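You operate a simulated robot arm through the tools that you are given. There is no shell and no other tool.

Carry out the task below with a simulated robot arm. There is one attempt and no reset: what you move stays moved.

JOB
Jog the tall blue stack square, fit it in the brass hopper and crank the counter to 75.
Fine: zero the counter before winding; the window ends on 75 CARDS, a red slip in the stack; leave the other stacks. Set down upright: tall blue stack.

The check looks at the end state, three seconds after you hand in, the way a careful person would. Anything else that was tipped, shoved, dropped, spilled or broken makes it a failure.

ROBOT AND FRAMES
A 7-joint arm with a two-finger parallel gripper, fixed in place. Base frame: the origin is on the floor under the middle of its stand, x ahead of it, y to its left, z up; the work surface is at about z = 88. Readings come in cm, rad, newtons and seconds.
It reaches about 137.2 cm from its shoulder. Its first joint turns from -2.601 to 2.601 rad. Payload 3.43 kg.
Tool frame: the origin (TCP) lies between the finger pads and is the grasp point; the fingertips stand 3 cm ahead of it; z points along the fingers, y is the line along which they close. Largest opening 9.4 cm; finger width 2.8, thickness 1; the body of the gripper, 5 by 9.6 cm, starts 5.5 cm behind the TCP.
Orientation is told as [roll, pitch, yaw] about the base's x, y, z axes, in that order, counted from this pose: with the fingers straight down and closing along the base's y, the tool's x points along the base's -x, its y along +y and its z along -z.

CONTROLS
- The arm moves only by the tool play_rows. Its argument "commands" is a list of rows, each an object of numbers (a shift or turn left out is 0, a gripper value left out holds the last): "dx", "dy", "dz": the shift along the base's x, y, z in units of 30 mm (1.0 is 30 mm); "wx", "wy", "wz": the turn, a rotation vector about the base's x, y, z in units of 5 degrees (1.0 is 5 degrees); "claw": the closure, from 0 (fully open) to 1 (shut). In form: [{"dx": .., "dy": .., "dz": .., "wx": .., "wy": .., "wz": .., "claw": ..}, ...]. A call has 1 to 20 rows; each row shifts and turns the commanded pose from where the row before left it. A call with a number of a shift or a turn outside -1 to 1 is refused whole. Each row takes 0.2 s and may step no farther than 5 cm and 0.15 rad from the row before; otherwise, or with a gripper value out of range, the whole call is refused. A pose out of reach is approached as far as the arm can. The call stops where the force on the tool passes 40 N (or 10 N more than at its start, if that is more) or the arm is blocked; 0.2 s more then pass. The fingers move at their own pace (about 4.5 cm/s each) and stop on an object; they squeeze with about 35 N. The grip force told is the motor's: it shows also when the fingers shut on nothing. Time passes only in rows, and 0.2 s behind the last, so rows that do not move let the fingers close. The reply holds the time, the measured pose of the TCP, the force on the tool along the base axes, the opening and the grip force, in the units named above and with some noise, with the torque about the TCP (base axes, N m) and any sound that the robot's microphone picked up.
- Cameras (640 x 400 px; columns grow to the right, rows downward): "scene" is fixed at [21.96, 49.91, 171.47]; the picture's right is [0.67, -0.75, 0.00], its down [-0.62, -0.55, -0.57] and it looks along [0.42, 0.38, -0.82] (base axes); focal length 292 px, centre (320, 200). "wrist" rides on the gripper at [7.6, 1.4, -10.3] in the tool frame; the picture's right is [-0.18, 0.98, 0.00], its down [-0.75, -0.14, -0.64] and it looks along [-0.63, -0.12, 0.77] (tool axes); focal length 243 px, centre (320, 200). There is no depth. A picture from a camera that has moved, and an enlarged one, comes with that camera's place and axes in the base frame and with its lens.
- snapshot(camera): a new picture of that camera. The clock stands still meanwhile.
- enlarge(camera, box): a new picture of the part [left, top, right, bottom] of that camera's present view, enlarged. The clock stands still meanwhile.
- hand_in(): hands the job in; it is judged then, once.

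Places have to be worked out from the pictures, the camera data and where the tool is seen. Open the gripper and draw the arm clear of the work before you hand the job in, unless the task says otherwise.

The tools are called after "Call:" as a command line: name --argument value ..., lists and objects as JSON in quotes. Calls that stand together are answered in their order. play_rows: Moves the arm, as the interface text tells. Its arguments: {"type":"object","properties":{"commands":{"type":"array","items":{"type":"object","properties":{"dx":{"type":"number"},"dy":{"type":"number"},"dz":{"type":"number"},"wx":{"type":"number"},"wy":{"type":"number"},"wz":{"type":"number"},"claw":{"type":"number"}}}}},"required":["commands"]} The other tools are called the same way: snapshot (camera) takes a picture; enlarge (camera, box) takes an enlarged picture of a part of a camera's view; hand_in () hands the job in.

At the start:

```text
time_s: 0.0
tcp_pos: [55.53, 81.65, 123.11]
tcp_rot: [0.001, 0.0, -0.001]
contact_force: [0.0, 0.0, -0.2]
torque: [0.0, -0.05, 0.01]
width: 9.39
finger_force: 0.0
```

scene: 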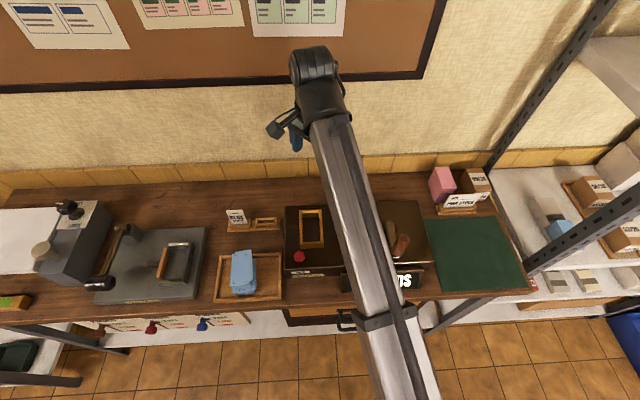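
wrist: 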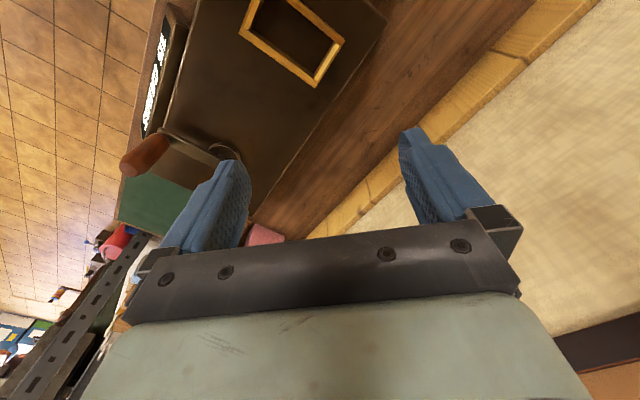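

The scene shows a bench with a blue stack in a tray, a machine with a brass frame (hopper), a red button and a crank. I'll look closer before moving.

Call:
enlarge --camera "scene" --box '[200, 180, 360, 320]'

Call:
enlarge --camera "scene" --box '[360, 150, 540, 310]'

Call:
enlarge --camera "scene" --box '[0, 180, 220, 350]'

Call:
enlarge --camera "scene" --box '[0, 0, 360, 100]'

```text
2.86 times, centred on (280, 250) of scene
camera zoom: at [21.96, 49.91, 171.47], right [0.67, -0.75, 0.0], down [-0.62, -0.55, -0.57], along [0.42, 0.38, -0.82], focal length 835 px, centre (434, 57)
```

zoom: 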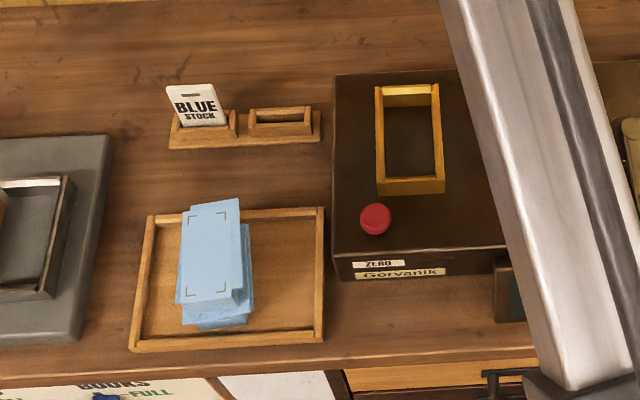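

```text
2.50 times, centred on (450, 230) of scene
camera zoom: at [21.96, 49.91, 171.47], right [0.67, -0.75, 0.0], down [-0.62, -0.55, -0.57], along [0.42, 0.38, -0.82], focal length 730 px, centre (-5, 125)
```

zoom: 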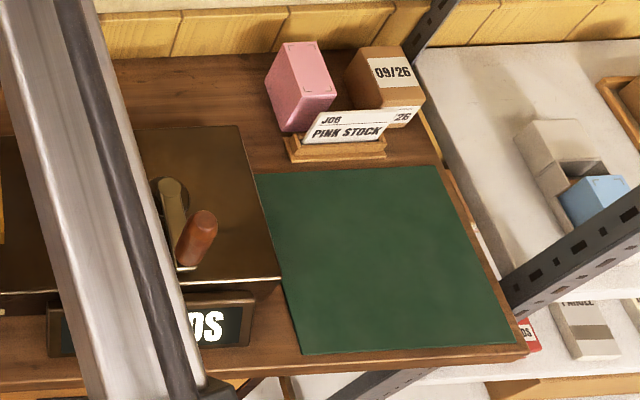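

```text
2.35 times, centred on (110, 265) of scene
camera zoom: at [21.96, 49.91, 171.47], right [0.67, -0.75, 0.0], down [-0.62, -0.55, -0.57], along [0.42, 0.38, -0.82], focal length 687 px, centre (814, 47)
```

zoom: 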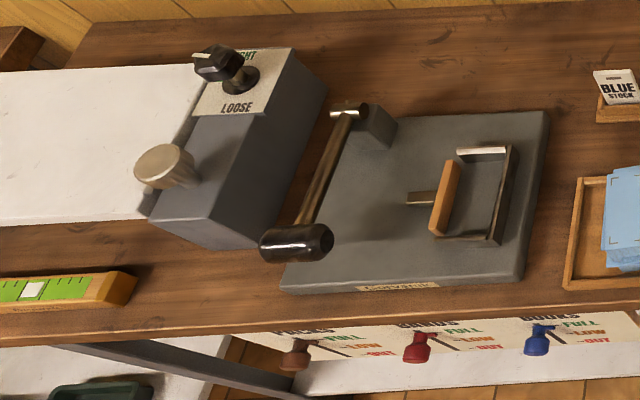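

```text
1.78 times, centred on (180, 50) of scene
camera zoom: at [21.96, 49.91, 171.47], right [0.67, -0.75, 0.0], down [-0.62, -0.55, -0.57], along [0.42, 0.38, -0.82], focal length 519 px, centre (569, 467)
```

zoom: 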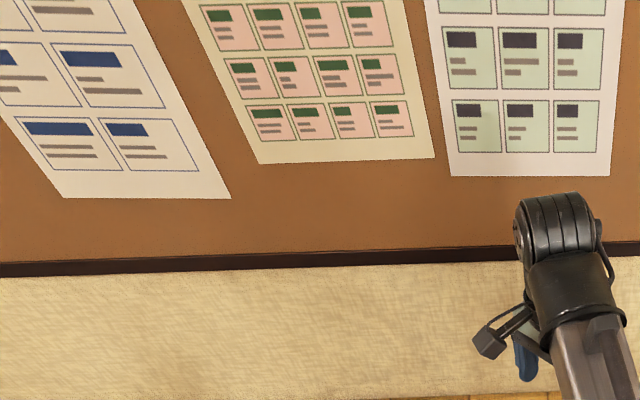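

The arm hides the counter window, so I'll swing it left at a safe height over the blue stack side to reveal the machine and get a wrist view too.

Call:
play_rows --commands '[{"dx": -0.9, "dz": 0.3}, {"dx": -0.9, "dz": 0.3}, {"dx": -0.9, "dz": 0.3}, {"dx": -0.9}, {"dx": -0.9}, {"dx": -0.9}, {"dx": -0.9}, {"dx": -0.9}, {"dx": -0.9}, {"dx": -0.9}]'

Call:
snapshot --camera "scene"

Call:
snapshot --camera "wrist"

```text
time_s: 2.2
tcp_pos: [29.18, 83.44, 121.9]
tcp_rot: [0.011, -0.003, 0.001]
contact_force: [0.3, 0.5, 0.6]
torque: [-0.01, 0.02, 0.0]
width: 9.41
finger_force: 0.0
out of reach, approached as far as the arm can: row 3, 4, 5, 6, 7, 8, 9, 10
```

```text
taken
```

scene: 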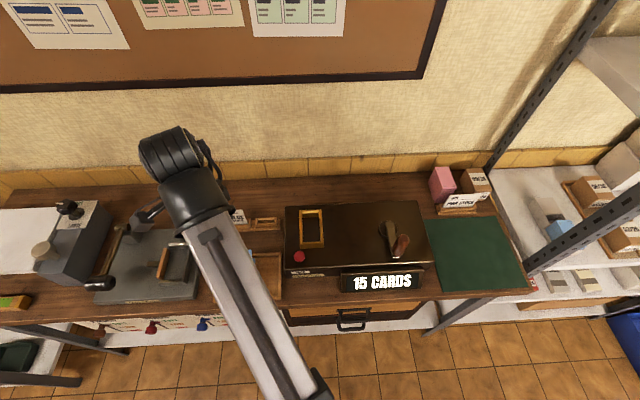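

```text
taken
camera wrist: at [21.49, 84.81, 132.11], right [0.18, 0.98, 0.01], down [0.75, -0.15, 0.64], along [0.63, -0.11, -0.77], focal length 243 px, centre (320, 200)
```

wrist: 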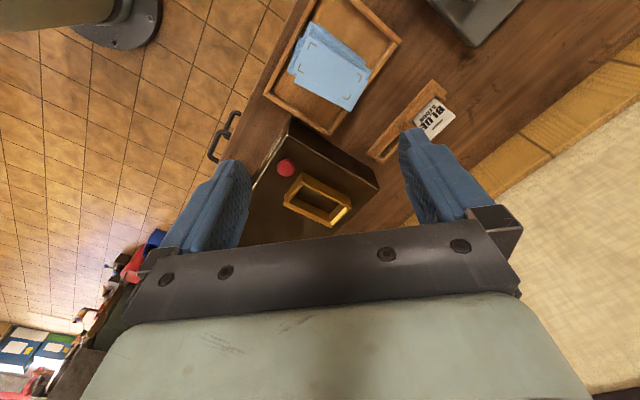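

The counter window reads 15 CARDS. I'll enlarge on the machine and stack from both cameras to get dimensions.

Call:
enlarge --camera "scene" --box '[270, 190, 440, 300]'

Call:
enlarge --camera "wrist" --box '[230, 0, 430, 125]'

Call:
enlarge --camera "wrist" --box '[230, 110, 390, 240]'

```text
3.64 times, centred on (355, 245) of scene
camera zoom: at [21.96, 49.91, 171.47], right [0.67, -0.75, 0.0], down [-0.62, -0.55, -0.57], along [0.42, 0.38, -0.82], focal length 1062 px, centre (193, 36)
```

zoom: 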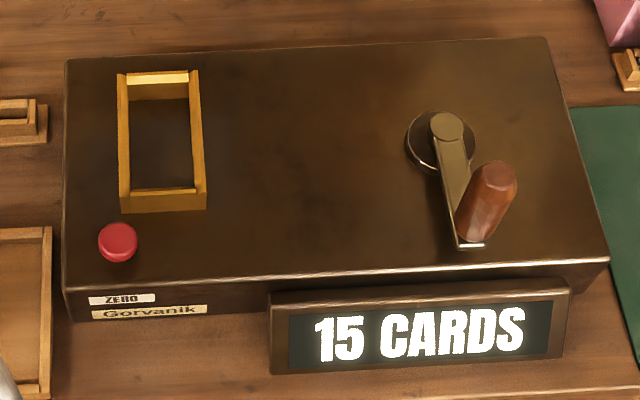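

```text
3.20 times, centred on (330, 62) of wrist
camera zoom: at [21.49, 84.81, 132.11], right [0.18, 0.98, 0.01], down [0.75, -0.15, 0.64], along [0.63, -0.11, -0.77], focal length 776 px, centre (288, 640)
```

zoom: 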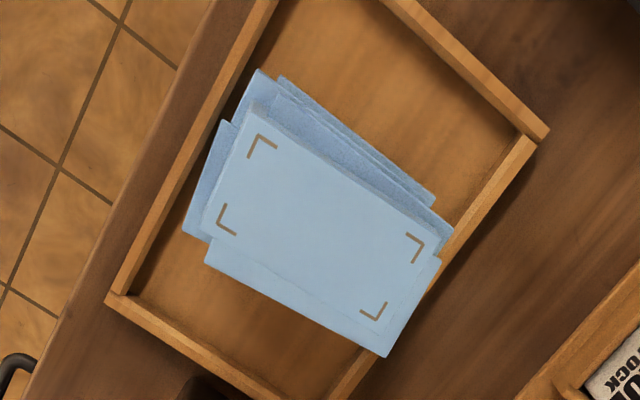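

```text
3.08 times, centred on (310, 175) of wrist
camera zoom: at [21.49, 84.81, 132.11], right [0.18, 0.98, 0.01], down [0.75, -0.15, 0.64], along [0.63, -0.11, -0.77], focal length 746 px, centre (351, 277)
```

zoom: 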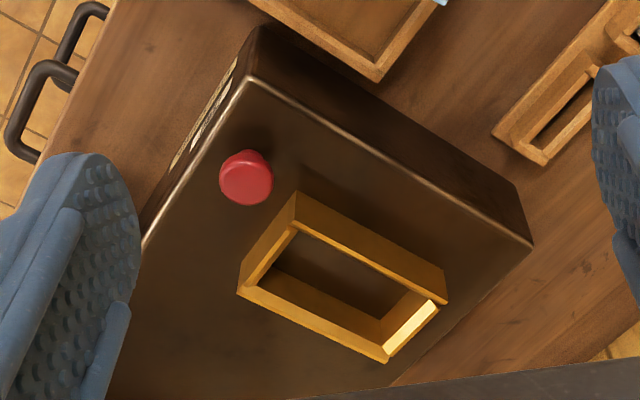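

The machine and tray sit at 45° to my base (bench right = (+x,−y), wall = (+x,+y)). I'll lower and yaw the gripper +45° above the blue stack for a close, aligned look.

Call:
play_rows --commands '[{"dz": -0.9, "dy": 0.2, "wz": 1}, {"dz": -0.9, "dy": 0.2, "wz": 1}, {"dz": -0.9, "dy": 0.2, "wz": 1}, {"dz": -0.6, "dy": 0.2, "wz": 1}, {"dz": -0.5, "dy": 0.2, "wz": 1}, {"dz": -0.5, "dy": 0.2, "wz": 1}, {"wz": 1}, {"wz": 1}, {"wz": 1}, {}]'

Call:
snapshot --camera "wrist"

Call:
snapshot --camera "scene"

```text
time_s: 4.4
tcp_pos: [29.24, 87.12, 109.04]
tcp_rot: [0.001, 0.0, 0.787]
contact_force: [-0.6, -0.6, 0.1]
torque: [-0.03, 0.03, -0.02]
width: 9.38
finger_force: 0.0
```

```text
taken
camera wrist: at [22.79, 82.67, 119.26], right [-0.57, 0.82, 0.0], down [0.63, 0.43, 0.64], along [0.53, 0.36, -0.77], focal length 243 px, centre (320, 200)
```

wrist: 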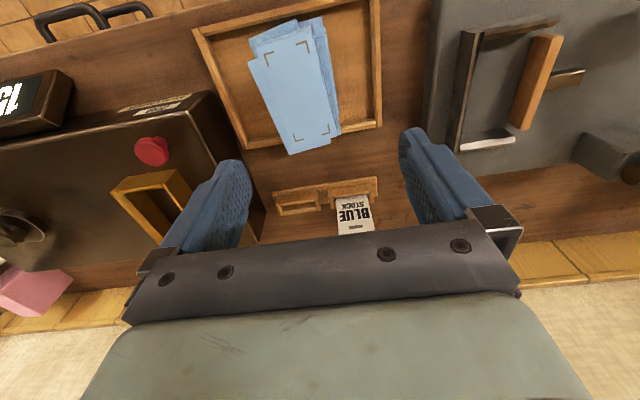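

```text
taken
```

scene: 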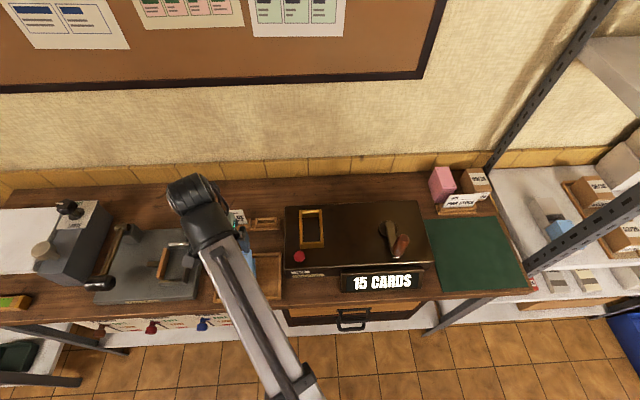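

The stack is right ahead of the fingers; I'll enlarge it and the hopper for measurement.

Call:
enlarge --camera "wrist" --box '[190, 0, 400, 160]'

Call:
enlarge --camera "wrist" --box '[90, 110, 250, 250]'

```text
2.50 times, centred on (295, 80) of wrist
camera zoom: at [22.79, 82.67, 119.26], right [-0.57, 0.82, 0.0], down [0.63, 0.43, 0.64], along [0.53, 0.36, -0.77], focal length 606 px, centre (382, 500)
```

zoom: 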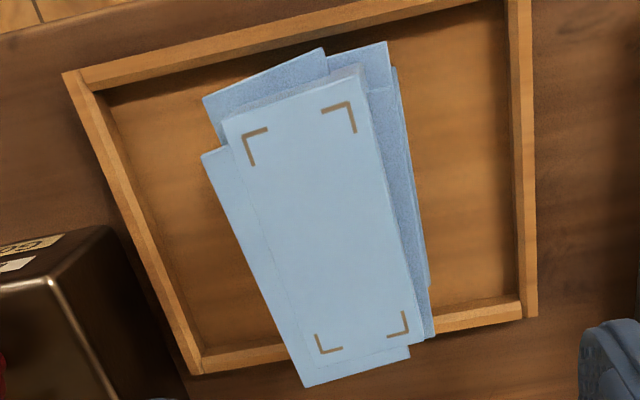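

```text
2.86 times, centred on (170, 180) of wrist
camera zoom: at [22.79, 82.67, 119.26], right [-0.57, 0.82, 0.0], down [0.63, 0.43, 0.64], along [0.53, 0.36, -0.77], focal length 693 px, centre (749, 257)
```

zoom: 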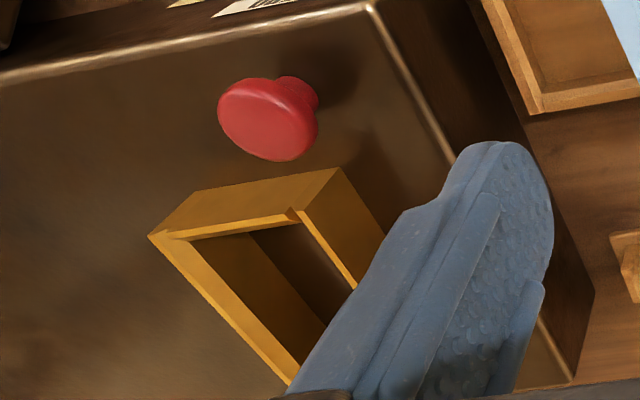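

Calibration of both cameras agrees on the tray corners (tray spans roughly 18 x 14 cm). I'll move right above the red button, closing the gripper, which also clears the scene camera's view of the stack.

Call:
play_rows --commands '[{"dx": 0.84, "dy": -0.76, "claw": 1}, {"dx": 0.84, "dy": -0.76}, {"dx": 0.84, "dy": -0.76}, {"dx": 0.84, "dy": -0.76}, {"dx": 0.84, "dy": -0.76}, {}, {}]'

Call:
snapshot --camera "wrist"

Call:
enlarge --camera "scene" --box '[200, 230, 300, 310]'

Call:
enlarge --camera "scene" --box '[270, 190, 440, 300]'

```text
time_s: 6.0
tcp_pos: [41.94, 75.62, 109.26]
tcp_rot: [0.0, -0.001, 0.787]
contact_force: [-0.2, 0.3, -0.4]
torque: [-0.01, -0.03, -0.01]
width: 0.03
finger_force: 33.4
```

```text
taken
camera wrist: at [35.43, 71.31, 119.37], right [-0.57, 0.82, 0.0], down [0.63, 0.43, 0.64], along [0.53, 0.36, -0.77], focal length 243 px, centre (320, 200)
```

wrist: 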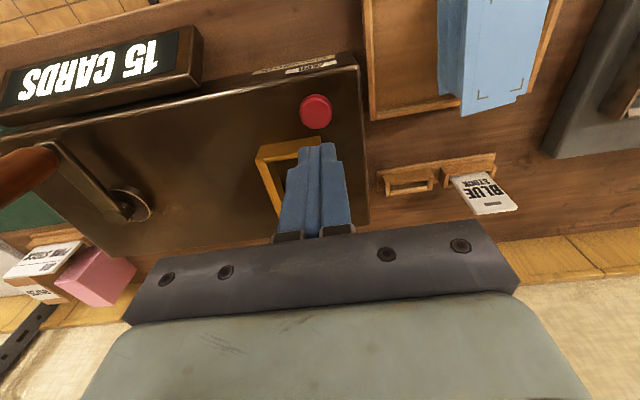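

```text
5.00 times, centred on (250, 270) of scene
camera zoom: at [21.96, 49.91, 171.47], right [0.67, -0.75, 0.0], down [-0.62, -0.55, -0.57], along [0.42, 0.38, -0.82], focal length 1461 px, centre (670, -150)
```

zoom: 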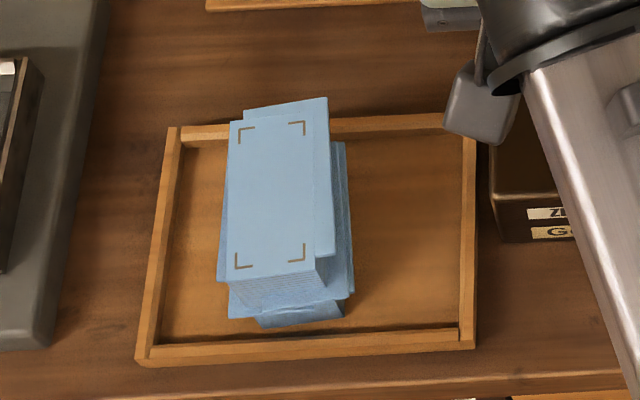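

```text
3.64 times, centred on (355, 245) of scene
camera zoom: at [21.96, 49.91, 171.47], right [0.67, -0.75, 0.0], down [-0.62, -0.55, -0.57], along [0.42, 0.38, -0.82], focal length 1062 px, centre (193, 36)
```

zoom: 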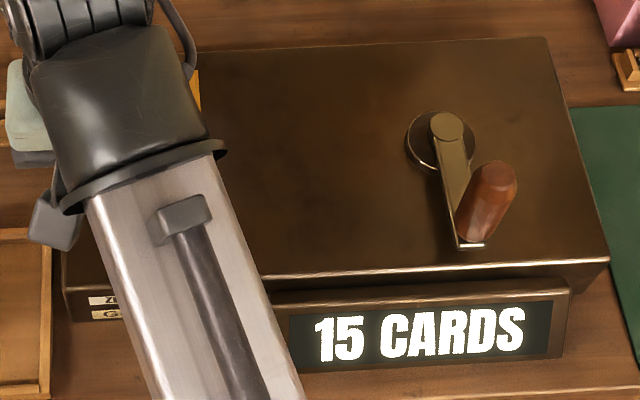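

The stack top triangulates to z≈97 (about 8 cm tall) with several offset layers, cards about 5 x 9 cm. I'll enlarge the wrist view of the stack from this side and the hopper/button.

Call:
enlarge --camera "wrist" --box '[360, 0, 600, 150]'

Call:
enlarge --camera "wrist" --box '[230, 70, 390, 210]'

Call:
enlarge --camera "wrist" --box '[0, 100, 180, 260]'

```text
2.67 times, centred on (480, 75) of wrist
camera zoom: at [35.43, 71.31, 119.37], right [-0.57, 0.82, 0.0], down [0.63, 0.43, 0.64], along [0.53, 0.36, -0.77], focal length 647 px, centre (-107, 533)
```

zoom: 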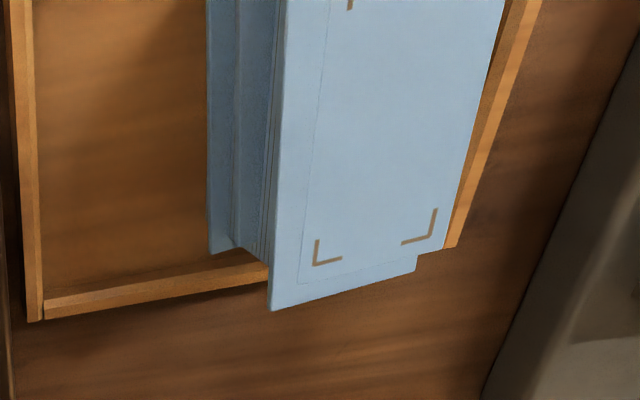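

```text
2.86 times, centred on (310, 140) of wrist
camera zoom: at [35.43, 71.31, 119.37], right [-0.57, 0.82, 0.0], down [0.63, 0.43, 0.64], along [0.53, 0.36, -0.77], focal length 693 px, centre (349, 371)
```

zoom: 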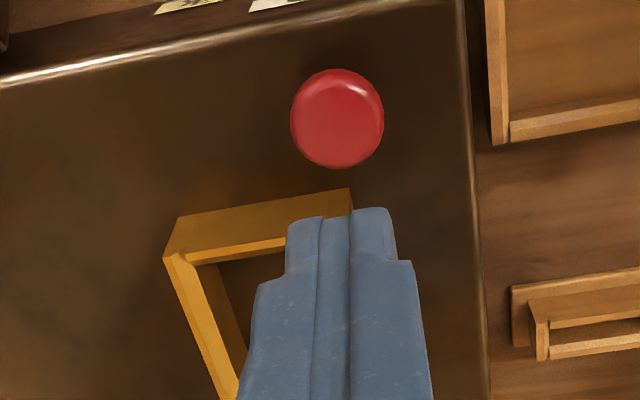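

```text
2.50 times, centred on (90, 180) of wrist
camera zoom: at [35.43, 71.31, 119.37], right [-0.57, 0.82, 0.0], down [0.63, 0.43, 0.64], along [0.53, 0.36, -0.77], focal length 606 px, centre (895, 250)
```

zoom: 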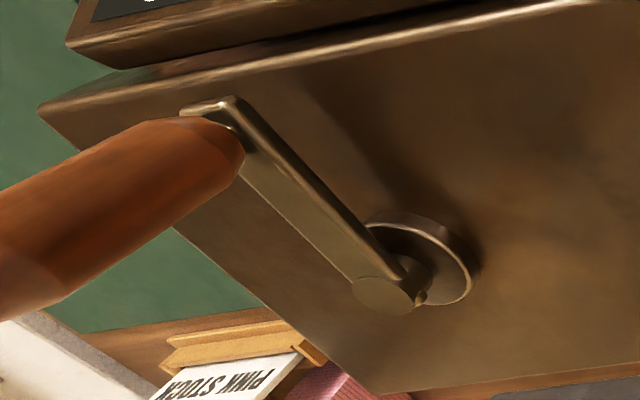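

The button (top z≈97.8) lies right under the closed fingertips (TCP U/V matches within 2 mm). I'll descend quickly to just above and then press slowly.

Call:
play_rows --commands '[{"dz": -0.8}, {"dz": -0.8}, {"dz": -0.6}, {"dz": -0.3}, {}, {"dz": -0.1}, {"dz": -0.1}, {"dz": -0.1}, {"dz": -0.1}]'

Call:
enlarge --camera "scene" --box '[270, 190, 440, 300]'

Call:
snapshot --camera "wrist"

```text
time_s: 8.0
tcp_pos: [41.76, 75.71, 100.44]
tcp_rot: [0.0, 0.001, 0.786]
contact_force: [0.5, 2.9, 2.7]
torque: [0.03, -0.04, -0.02]
width: 0.0
finger_force: 33.3
heard: click
```

```text
3.64 times, centred on (355, 245) of scene
camera zoom: at [21.96, 49.91, 171.47], right [0.67, -0.75, 0.0], down [-0.62, -0.55, -0.57], along [0.42, 0.38, -0.82], focal length 1062 px, centre (193, 36)
```

zoom: 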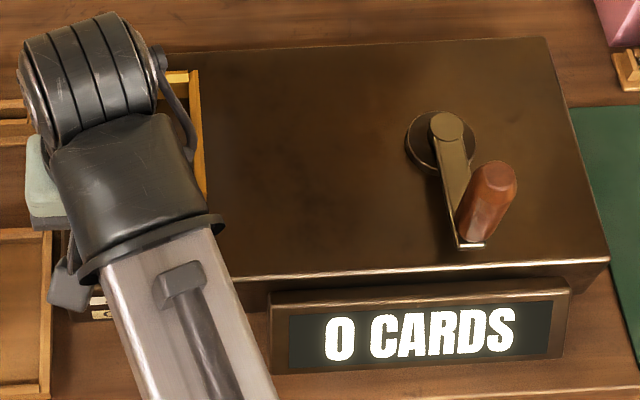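

```text
taken
camera wrist: at [35.36, 71.26, 110.62], right [-0.57, 0.82, 0.0], down [0.63, 0.43, 0.64], along [0.53, 0.36, -0.77], focal length 243 px, centre (320, 200)
```

wrist: 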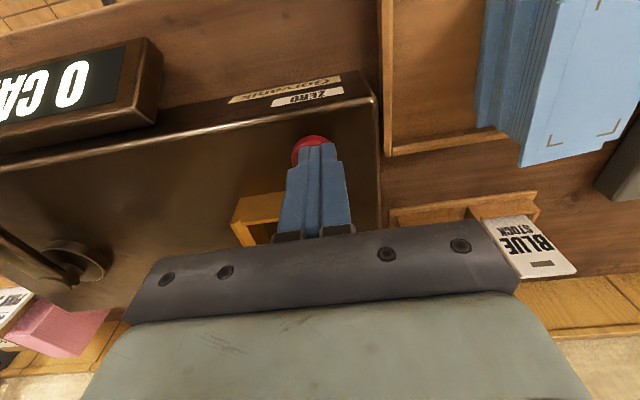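

The counter clicked to 0 CARDS. Looking at the stack's side layers from this lower viewpoint before backing off.

Call:
enlarge --camera "wrist" --box '[440, 0, 640, 170]'

Call:
play_rows --commands '[{"dz": 0.3}, {"dz": 0.6}, {"dz": 0.8}, {"dz": 0.8}, {"dz": 0.5}]'

```text
2.35 times, centred on (540, 85) of wrist
camera zoom: at [35.36, 71.26, 110.62], right [-0.57, 0.82, 0.0], down [0.63, 0.43, 0.64], along [0.53, 0.36, -0.77], focal length 571 px, centre (-198, 471)
```

zoom: 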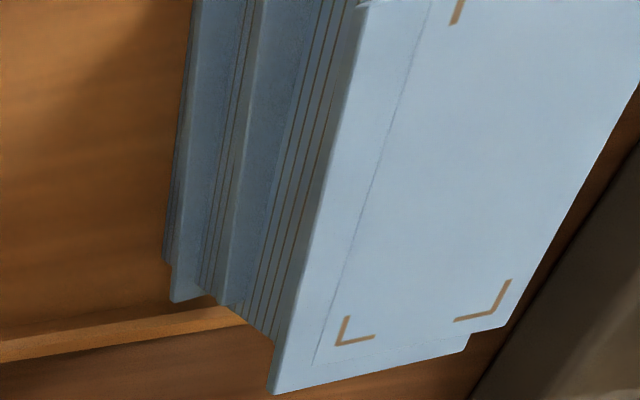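

```text
time_s: 9.2
tcp_pos: [41.85, 75.65, 109.27]
tcp_rot: [0.0, 0.0, 0.786]
contact_force: [-0.1, 0.9, -0.4]
torque: [0.05, -0.03, 0.02]
width: 0.0
finger_force: 32.7
```

I'll back out to the bench front and tilt the gripper forward ~35° so the wrist camera sees the stack's front face and layers nearly level.

Call:
play_rows --commands '[{"dx": -0.96, "dy": -0.044}, {"dx": -0.96, "dy": -0.044}, {"dx": -0.96, "dy": -0.044}, {"dx": -0.96, "dy": -0.044}, {"dx": -0.96, "dy": -0.044}, {"dx": -0.96, "dy": -0.044}, {"dx": -0.96, "dy": -0.044}, {"dx": -0.96, "dy": -0.044}, {"wx": 1, "wy": -1, "dz": -0.5}, {"wx": 1, "wy": -1, "dz": -0.5}, {"wx": 1, "wy": -1, "dz": -0.5}, {"wx": 1, "wy": -1, "dz": -0.5}, {"wx": 1, "wy": -1, "dz": -0.5}, {}]'

Call:
snapshot --camera "wrist"

Call:
snapshot --camera "scene"

Call:
enlarge --camera "scene" --box '[285, 200, 335, 265]'

```text
time_s: 12.2
tcp_pos: [18.78, 74.73, 101.9]
tcp_rot: [0.001, -0.617, 0.785]
contact_force: [0.8, -0.3, -0.3]
torque: [0.03, 0.0, 0.01]
width: 0.0
finger_force: 33.0
```

```text
taken
camera wrist: at [9.09, 67.08, 105.81], right [-0.59, 0.8, 0.11], down [0.27, 0.07, 0.96], along [0.76, 0.59, -0.26], focal length 243 px, centre (320, 200)
```

wrist: 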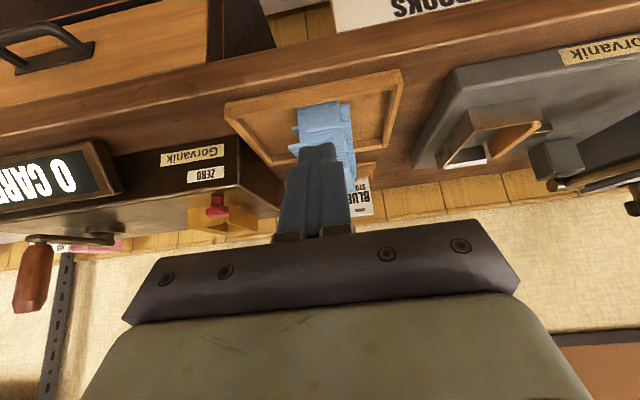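

```text
taken
```

scene: 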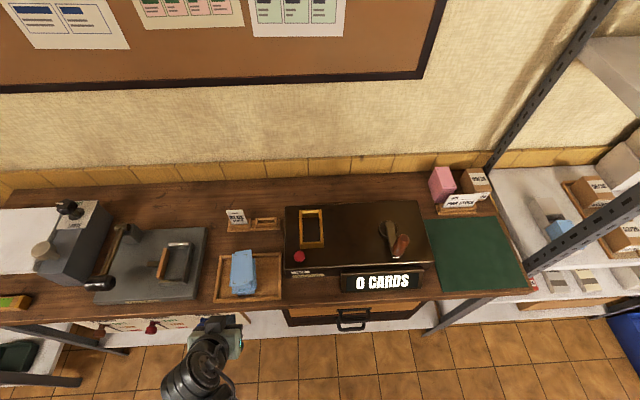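

```text
6.15 times, centred on (310, 232) of scene
camera zoom: at [21.96, 49.91, 171.47], right [0.67, -0.75, 0.0], down [-0.62, -0.55, -0.57], along [0.42, 0.38, -0.82], focal length 1798 px, centre (382, 0)
```

zoom: 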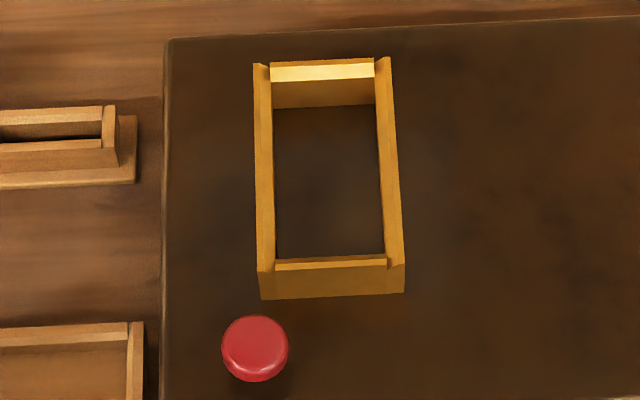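

The hopper is a frame on the machine top (inner width about 5 cm, walls 3.3 cm, chamfered ends). I'll enlarge the level view of the stack's layers.

Call:
enlarge --camera "wrist" --box '[260, 80, 390, 220]'

Call:
enlarge --camera "scene" --box '[210, 235, 290, 305]'

```text
2.86 times, centred on (325, 150) of wrist
camera zoom: at [9.09, 67.08, 105.81], right [-0.59, 0.8, 0.11], down [0.27, 0.07, 0.96], along [0.76, 0.59, -0.26], focal length 693 px, centre (306, 343)
```

zoom: 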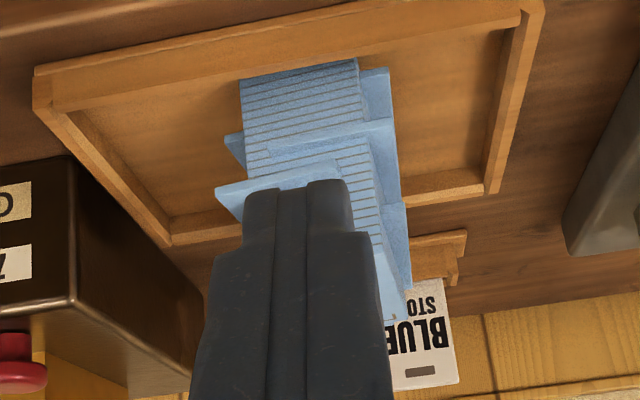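

```text
5.71 times, centred on (250, 270) of scene
camera zoom: at [21.96, 49.91, 171.47], right [0.67, -0.75, 0.0], down [-0.62, -0.55, -0.57], along [0.42, 0.38, -0.82], focal length 1669 px, centre (720, -200)
```

zoom: 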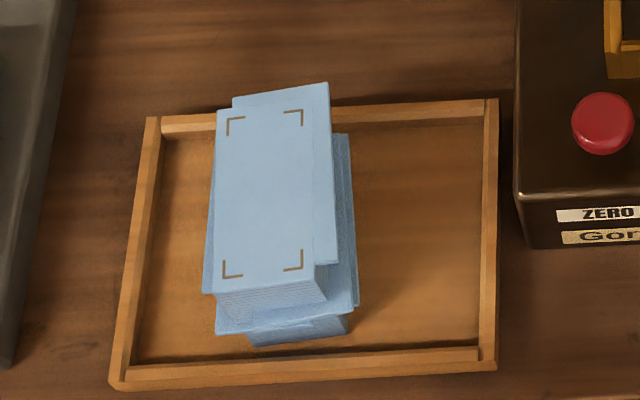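

Opening the gripper here will unblock the level view of the stack's front.

Call:
play_rows --commands '[{"claw": 0}, {}, {}, {}, {}, {}]'

Call:
enlarge --camera "wrist" --box '[260, 90, 390, 200]'

```text
time_s: 13.6
tcp_pos: [18.84, 74.55, 101.86]
tcp_rot: [0.001, -0.615, 0.784]
contact_force: [0.6, -0.1, -0.4]
torque: [0.0, 0.01, 0.01]
width: 9.43
finger_force: 0.0
```

```text
3.64 times, centred on (325, 145) of wrist
camera zoom: at [9.1, 67.07, 105.84], right [-0.59, 0.8, 0.11], down [0.27, 0.07, 0.96], along [0.76, 0.59, -0.26], focal length 882 px, centre (302, 400)
```

zoom: 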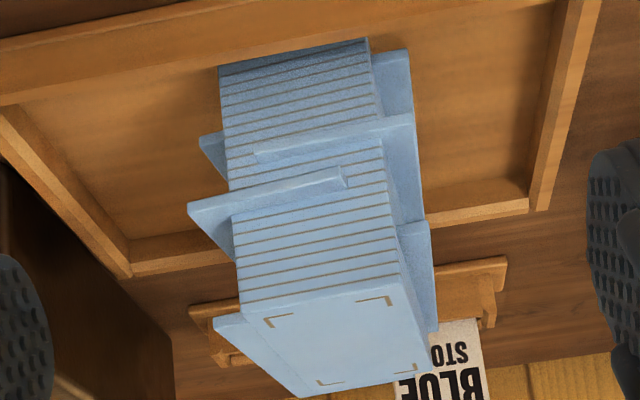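

The stack is a tidy core with several thin layers jutting out sideways, front and back. I'll untilt, go above it (U≈-39.1, V≈81) with fingers open across its short width.

Call:
play_rows --commands '[{"wx": -1, "wy": 1, "dz": 0.5}, {"wx": -1, "wy": 1, "dz": 0.5}, {"wx": -1, "wy": 1, "dz": 0.5}, {"wx": -1, "wy": 1, "dz": 0.5}, {"wx": -1, "wy": 1, "dz": 0.5}, {}, {"dx": 0.89, "dy": 0.88}, {"dx": 0.89, "dy": 0.88}, {"dx": 0.89, "dy": 0.88}, {"dx": 0.89, "dy": 0.88}, {}]'

Call:
snapshot --camera "wrist"

```text
time_s: 16.0
tcp_pos: [29.36, 85.34, 109.6]
tcp_rot: [0.001, 0.0, 0.787]
contact_force: [-0.1, -0.4, -1.0]
torque: [-0.04, 0.02, 0.01]
width: 9.38
finger_force: 0.1
```

```text
taken
camera wrist: at [22.9, 80.84, 119.7], right [-0.57, 0.82, 0.0], down [0.63, 0.43, 0.64], along [0.53, 0.36, -0.77], focal length 243 px, centre (320, 200)
```

wrist: 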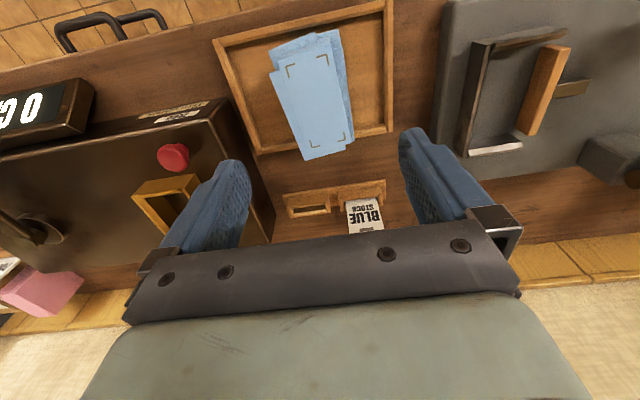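

TCP is at U=-39.6, V=81.1; I'll shift 0.5 cm right and descend to just around the stack's top, then inspect.

Call:
play_rows --commands '[{"dx": 0.12, "dy": -0.12, "dz": -0.8}, {"dz": -0.8}, {"dz": -0.6}, {"dz": -0.6}, {"dz": -0.4}, {}]'

Call:
snapshot --camera "wrist"

```text
time_s: 17.4
tcp_pos: [29.73, 84.67, 100.05]
tcp_rot: [-0.002, -0.001, 0.785]
contact_force: [-1.1, 0.7, 0.5]
torque: [0.01, 0.01, 0.0]
width: 9.41
finger_force: 0.1
```

```text
taken
camera wrist: at [23.25, 80.4, 110.21], right [-0.56, 0.83, 0.0], down [0.63, 0.43, 0.64], along [0.53, 0.36, -0.77], focal length 243 px, centre (320, 200)
```

wrist: 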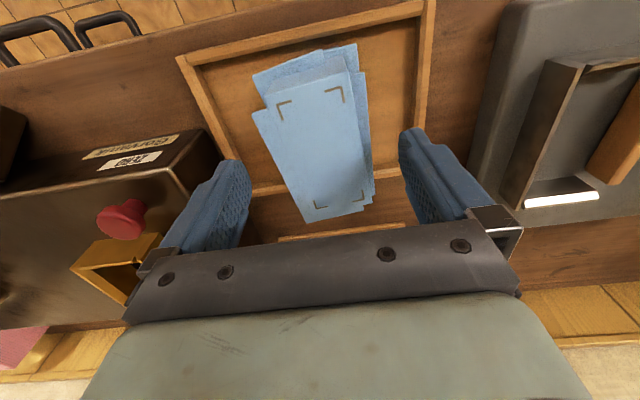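

Fingers straddle the stack cleanly; descend so the pads span nearly the full stack height.

Call:
play_rows --commands '[{"dx": -0.05, "dy": 0.05, "dz": -0.6}, {"dz": -0.6}, {"dz": -0.5}, {"dz": -0.3}, {"dz": -0.2}, {"dz": -0.1}, {}]'

Call:
snapshot --camera "wrist"

```text
time_s: 19.0
tcp_pos: [29.69, 85.09, 92.99]
tcp_rot: [0.0, 0.0, 0.785]
contact_force: [0.3, -0.6, 0.3]
torque: [0.0, 0.07, 0.0]
width: 9.42
finger_force: 0.1
```

```text
taken
camera wrist: at [23.25, 80.64, 103.12], right [-0.57, 0.82, 0.0], down [0.63, 0.43, 0.64], along [0.53, 0.36, -0.77], focal length 243 px, centre (320, 200)
```

wrist: 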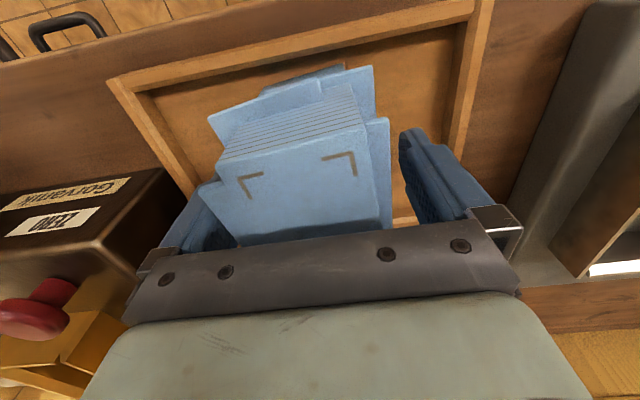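

Fingers surround the stack at tip height ~90. Now I squeeze across the width gradually.

Call:
play_rows --commands '[{"claw": 0.2}, {"claw": 0.3}, {"claw": 0.38}, {"claw": 0.42}, {"claw": 0.46}, {"claw": 0.5}, {"claw": 0.54}, {}]'

Call:
snapshot --camera "wrist"

```text
time_s: 20.8
tcp_pos: [29.83, 84.87, 92.98]
tcp_rot: [0.0, -0.001, 0.786]
contact_force: [0.0, -1.1, 0.4]
torque: [0.13, -0.1, 0.0]
width: 5.0
finger_force: 35.2
```

```text
taken
camera wrist: at [23.25, 80.63, 103.14], right [-0.56, 0.83, 0.0], down [0.63, 0.43, 0.64], along [0.53, 0.36, -0.77], focal length 243 px, centre (320, 200)
```

wrist: 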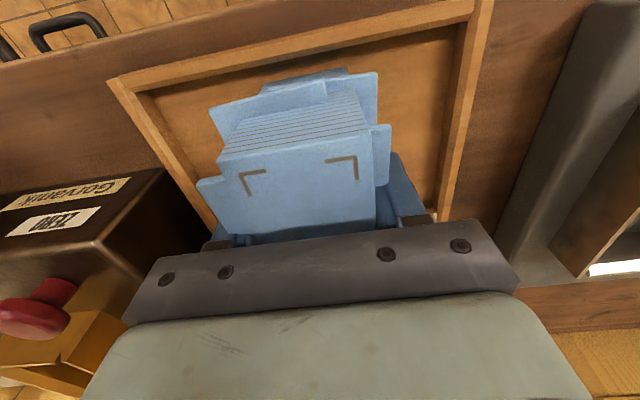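

The grip stopped at 5.0 cm with layers still slightly out. I'll hold the squeeze longer to see whether layers keep sliding in.

Call:
play_rows --commands '[{"claw": 0.7}, {"claw": 1}, {}, {}, {}, {}, {}]'

Call:
enlarge --camera "wrist" --box '[160, 30, 460, 260]'

Call:
snapshot --camera "scene"

```text
time_s: 22.4
tcp_pos: [29.58, 85.05, 93.05]
tcp_rot: [-0.001, 0.001, 0.786]
contact_force: [0.3, -1.3, 1.0]
torque: [0.08, -0.15, -0.1]
width: 5.0
finger_force: 34.7
```

```text
1.74 times, centred on (310, 145) of wrist
camera zoom: at [23.25, 80.63, 103.14], right [-0.56, 0.83, 0.0], down [0.63, 0.43, 0.64], along [0.53, 0.36, -0.77], focal length 422 px, centre (337, 296)
```

zoom: 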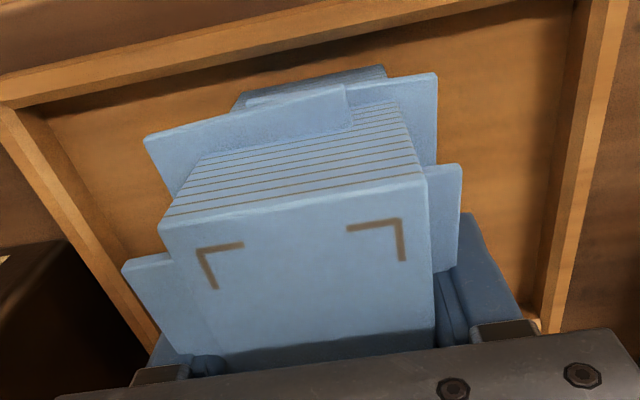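

```text
taken
```

scene: 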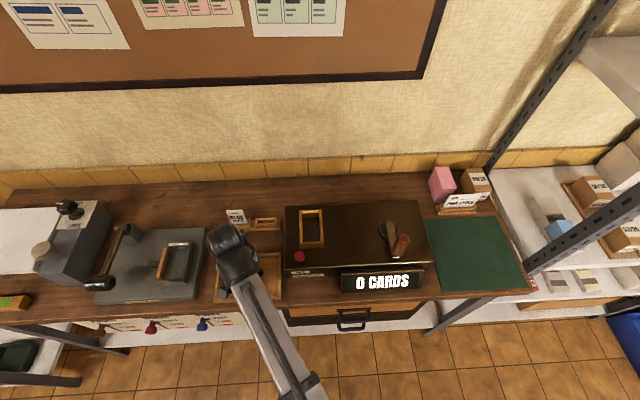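

The layers don't shift under the squeeze, and the whole stack behaves as one piece. I'll look closely at how the jutting layers meet the fingers.

Call:
enlarge --camera "wrist" --box '[190, 150, 290, 250]'

Call:
enlarge --camera "wrist" --box '[350, 110, 450, 230]'

Call:
enlarge --camera "scene" --box '[200, 215, 300, 310]'

```text
4.00 times, centred on (240, 200) of wrist
camera zoom: at [23.25, 80.63, 103.14], right [-0.56, 0.83, 0.0], down [0.63, 0.43, 0.64], along [0.53, 0.36, -0.77], focal length 970 px, centre (640, 200)
```

zoom: 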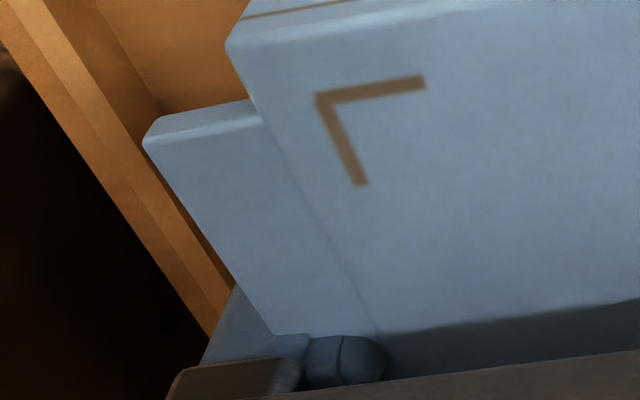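

```text
3.33 times, centred on (400, 170) of wrist
camera zoom: at [23.25, 80.63, 103.14], right [-0.56, 0.83, 0.0], down [0.63, 0.43, 0.64], along [0.53, 0.36, -0.77], focal length 809 px, centre (53, 300)
```

zoom: 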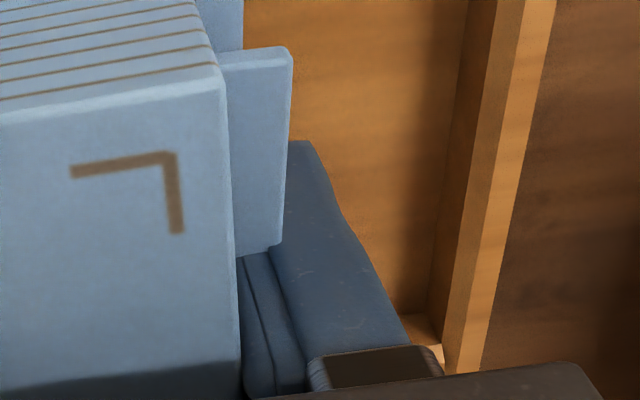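

```text
4.21 times, centred on (250, 262) of scene
camera zoom: at [21.96, 49.91, 171.47], right [0.67, -0.75, 0.0], down [-0.62, -0.55, -0.57], along [0.42, 0.38, -0.82], focal length 1230 px, centre (615, -63)
```

zoom: 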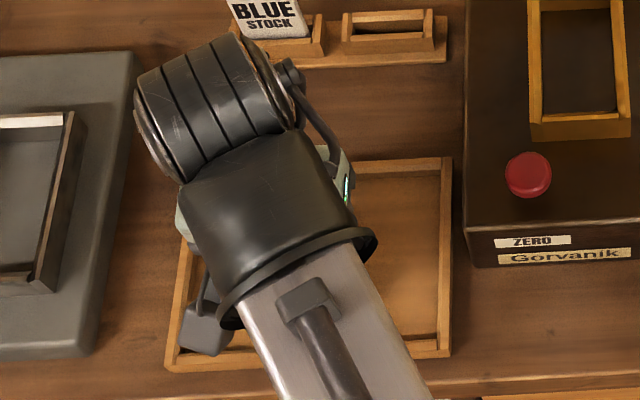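

The gripper reads a firm 5.0 cm core while the jutting layers aren't blocked by the pads, so the stack moves as one block. "Jogging" normally means knocking it on a surface; I'll lift it 2 cm, verify the hold, and tap it down on the tray.

Call:
play_rows --commands '[{"dz": 0.2}, {"dz": 0.25}, {"dz": 0.25}, {}, {}]'

Call:
snapshot --camera "wrist"

Call:
enlarge --camera "scene" --box '[200, 215, 300, 310]'

```text
time_s: 23.6
tcp_pos: [29.73, 84.93, 94.95]
tcp_rot: [-0.002, 0.001, 0.785]
contact_force: [-0.1, 0.7, -3.5]
torque: [0.0, -0.02, -0.04]
width: 5.02
finger_force: 35.6
```

```text
taken
camera wrist: at [23.22, 80.56, 105.21], right [-0.57, 0.83, 0.0], down [0.63, 0.43, 0.64], along [0.53, 0.36, -0.77], focal length 243 px, centre (320, 200)
```

wrist: 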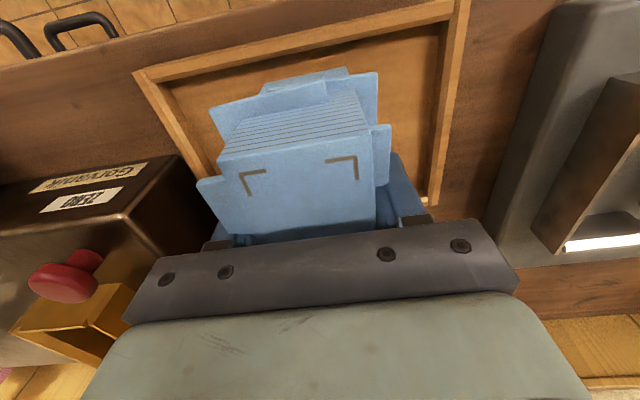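

```text
4.21 times, centred on (250, 262) of scene
camera zoom: at [21.96, 49.91, 171.47], right [0.67, -0.75, 0.0], down [-0.62, -0.55, -0.57], along [0.42, 0.38, -0.82], focal length 1230 px, centre (615, -63)
```

zoom: 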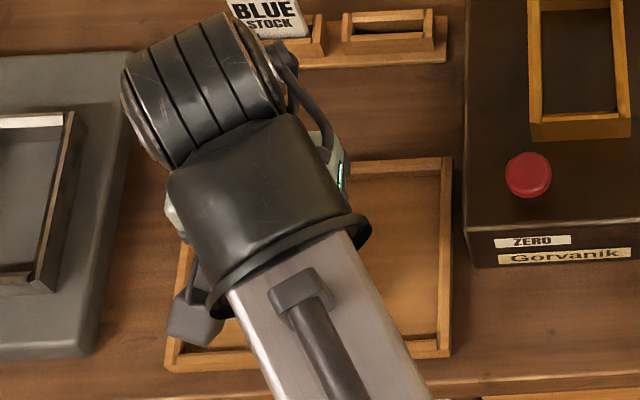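

The stack lifts as one piece (about 3.5 N). Now I tap it down on the tray floor once and listen.

Call:
play_rows --commands '[{"dz": -0.4}, {"dz": -0.3}, {"dz": -0.1}]'

Call:
snapshot --camera "wrist"

```text
time_s: 24.4
tcp_pos: [29.66, 84.88, 92.95]
tcp_rot: [0.002, -0.002, 0.785]
contact_force: [3.1, 0.8, 29.2]
torque: [-0.5, 0.26, 0.05]
width: 5.0
finger_force: 35.3
```

```text
taken
camera wrist: at [23.18, 80.55, 103.11], right [-0.56, 0.83, 0.0], down [0.63, 0.43, 0.64], along [0.53, 0.36, -0.77], focal length 243 px, centre (320, 200)
```

wrist: 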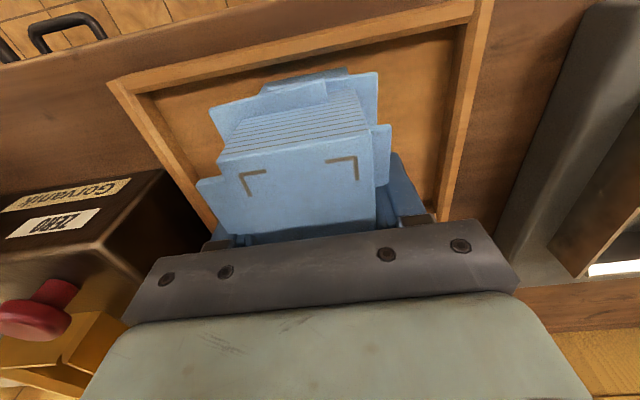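

No change after one knock. I'll try a quick series of three knocks and look again.

Call:
play_rows --commands '[{"dz": 0.5}, {"dz": 0.3}, {"dz": -0.4}, {"dz": -0.35}, {"dz": 0.6}, {"dz": -0.55}, {"dz": 0.6}, {"dz": -0.6}]'

Call:
snapshot --camera "wrist"

```text
time_s: 26.2
tcp_pos: [29.62, 85.02, 92.88]
tcp_rot: [0.0, 0.001, 0.784]
contact_force: [0.2, 0.0, 6.2]
torque: [-0.14, -0.01, 0.0]
width: 5.03
finger_force: 35.5
```

```text
taken
camera wrist: at [23.16, 80.66, 103.12], right [-0.57, 0.82, 0.0], down [0.63, 0.43, 0.64], along [0.53, 0.36, -0.77], focal length 243 px, centre (320, 200)
```

wrist: 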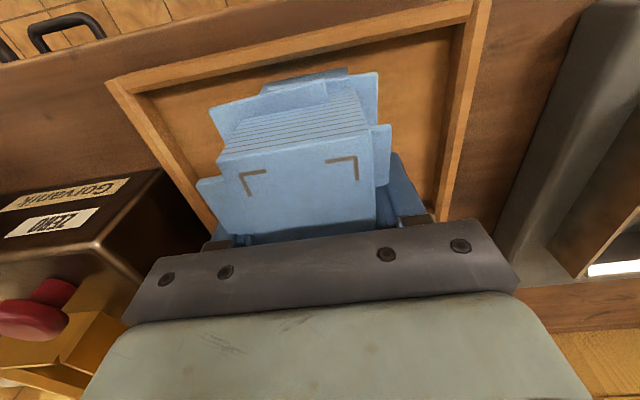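

Knocking the bottom in the tray has no effect. Before trying more, I'll read the labels on the other bench equipment for hints (maybe a jogger).

Call:
enlarge --camera "scene" --box '[80, 215, 220, 315]'

Call:
enlarge --camera "scene" --box '[0, 190, 120, 315]'

Call:
enlarge --camera "scene" --box '[60, 305, 260, 390]'

Call:
enlarge --camera "scene" --box '[500, 170, 640, 300]'

```text
4.00 times, centred on (150, 265) of scene
camera zoom: at [21.96, 49.91, 171.47], right [0.67, -0.75, 0.0], down [-0.62, -0.55, -0.57], along [0.42, 0.38, -0.82], focal length 1168 px, centre (1000, -60)
```

zoom: 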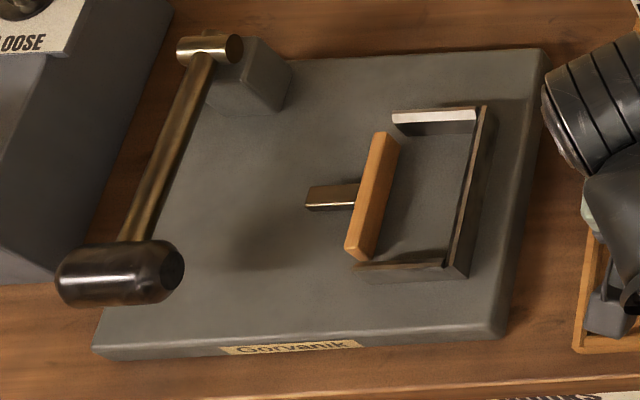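

```text
3.20 times, centred on (60, 252) of scene
camera zoom: at [21.96, 49.91, 171.47], right [0.67, -0.75, 0.0], down [-0.62, -0.55, -0.57], along [0.42, 0.38, -0.82], focal length 935 px, centre (1152, 32)
```

zoom: 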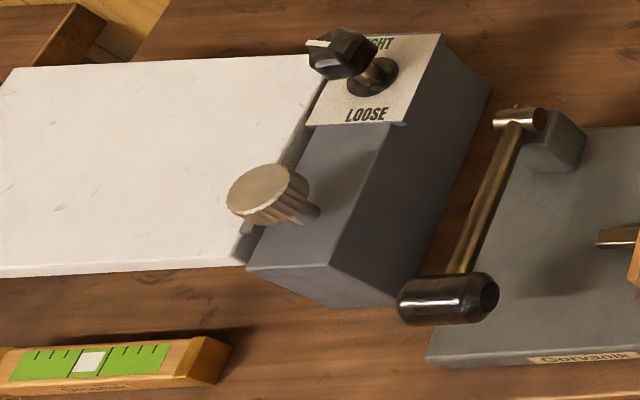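

```text
3.20 times, centred on (160, 348) of scene
camera zoom: at [21.96, 49.91, 171.47], right [0.67, -0.75, 0.0], down [-0.62, -0.55, -0.57], along [0.42, 0.38, -0.82], focal length 935 px, centre (832, -272)
```

zoom: 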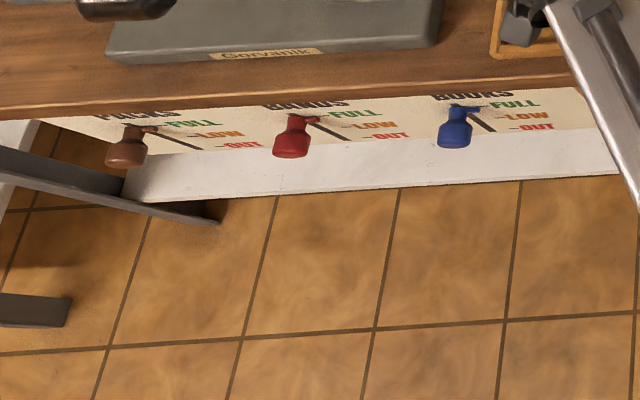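

```text
3.08 times, centred on (570, 235) of scene
camera zoom: at [21.96, 49.91, 171.47], right [0.67, -0.75, 0.0], down [-0.62, -0.55, -0.57], along [0.42, 0.38, -0.82], focal length 899 px, centre (-449, 92)
```

zoom: 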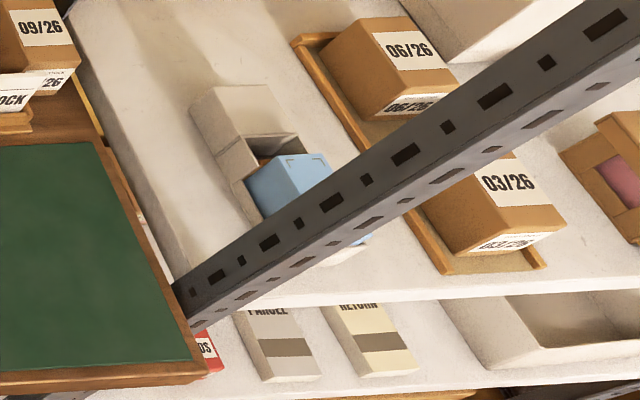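

The grey Gorvanik plate has a three-sided steel pocket, a wooden pusher on a rod and a lever: that looks like a jogger for squaring stacks. I'll release the stack and take a closer look at that station with the wrist camera.

Call:
play_rows --commands '[{"claw": 0.3}, {"claw": 0}, {}, {}, {"dz": 0.5}, {"dz": 0.9}, {"dz": 0.9}, {"dz": 0.9}, {"dz": 0.9}, {"dz": 0.9}, {"dz": 0.5}]'

Call:
play_rows --commands '[{"dx": -0.7, "dy": 0.7}, {"dx": -0.7, "dy": 0.7}, {"dx": -0.7, "dy": 0.7}, {"dx": -0.7, "dy": 0.7}, {"dx": -0.7, "dy": 0.7}, {"dx": -0.7, "dy": 0.7}, {}]'

Call:
snapshot --camera "wrist"

Call:
snapshot --camera "scene"

```text
time_s: 28.6
tcp_pos: [29.73, 85.08, 109.41]
tcp_rot: [0.0, -0.001, 0.785]
contact_force: [0.1, 0.2, -0.1]
torque: [-0.02, 0.0, -0.01]
width: 9.41
finger_force: 0.0
```

```text
time_s: 30.2
tcp_pos: [17.04, 97.51, 109.39]
tcp_rot: [0.0, 0.0, 0.785]
contact_force: [0.3, -0.2, -0.6]
torque: [0.0, -0.02, 0.0]
width: 9.42
finger_force: 0.1
```

```text
taken
camera wrist: at [10.66, 93.04, 119.54], right [-0.56, 0.83, 0.0], down [0.63, 0.43, 0.64], along [0.53, 0.36, -0.77], focal length 243 px, centre (320, 200)
```

wrist: 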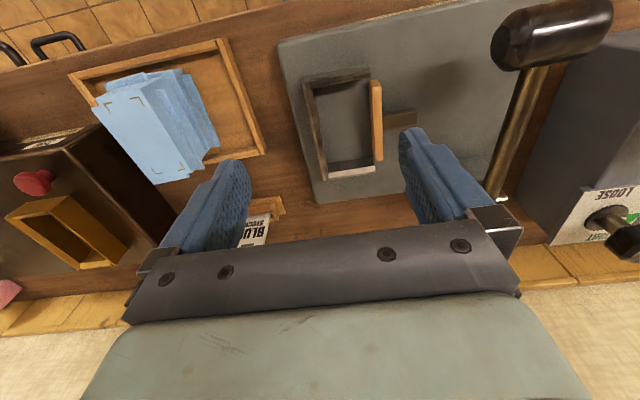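

```text
taken
```

scene: 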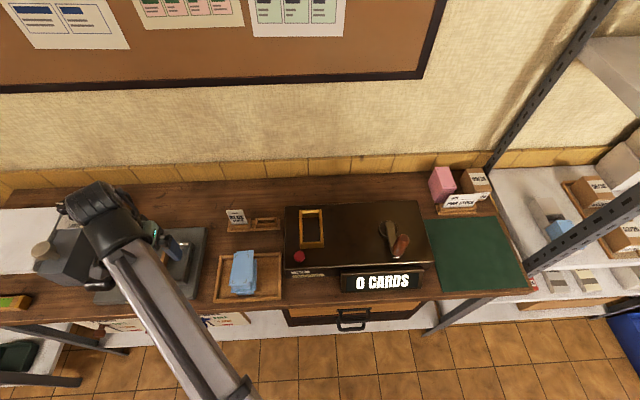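

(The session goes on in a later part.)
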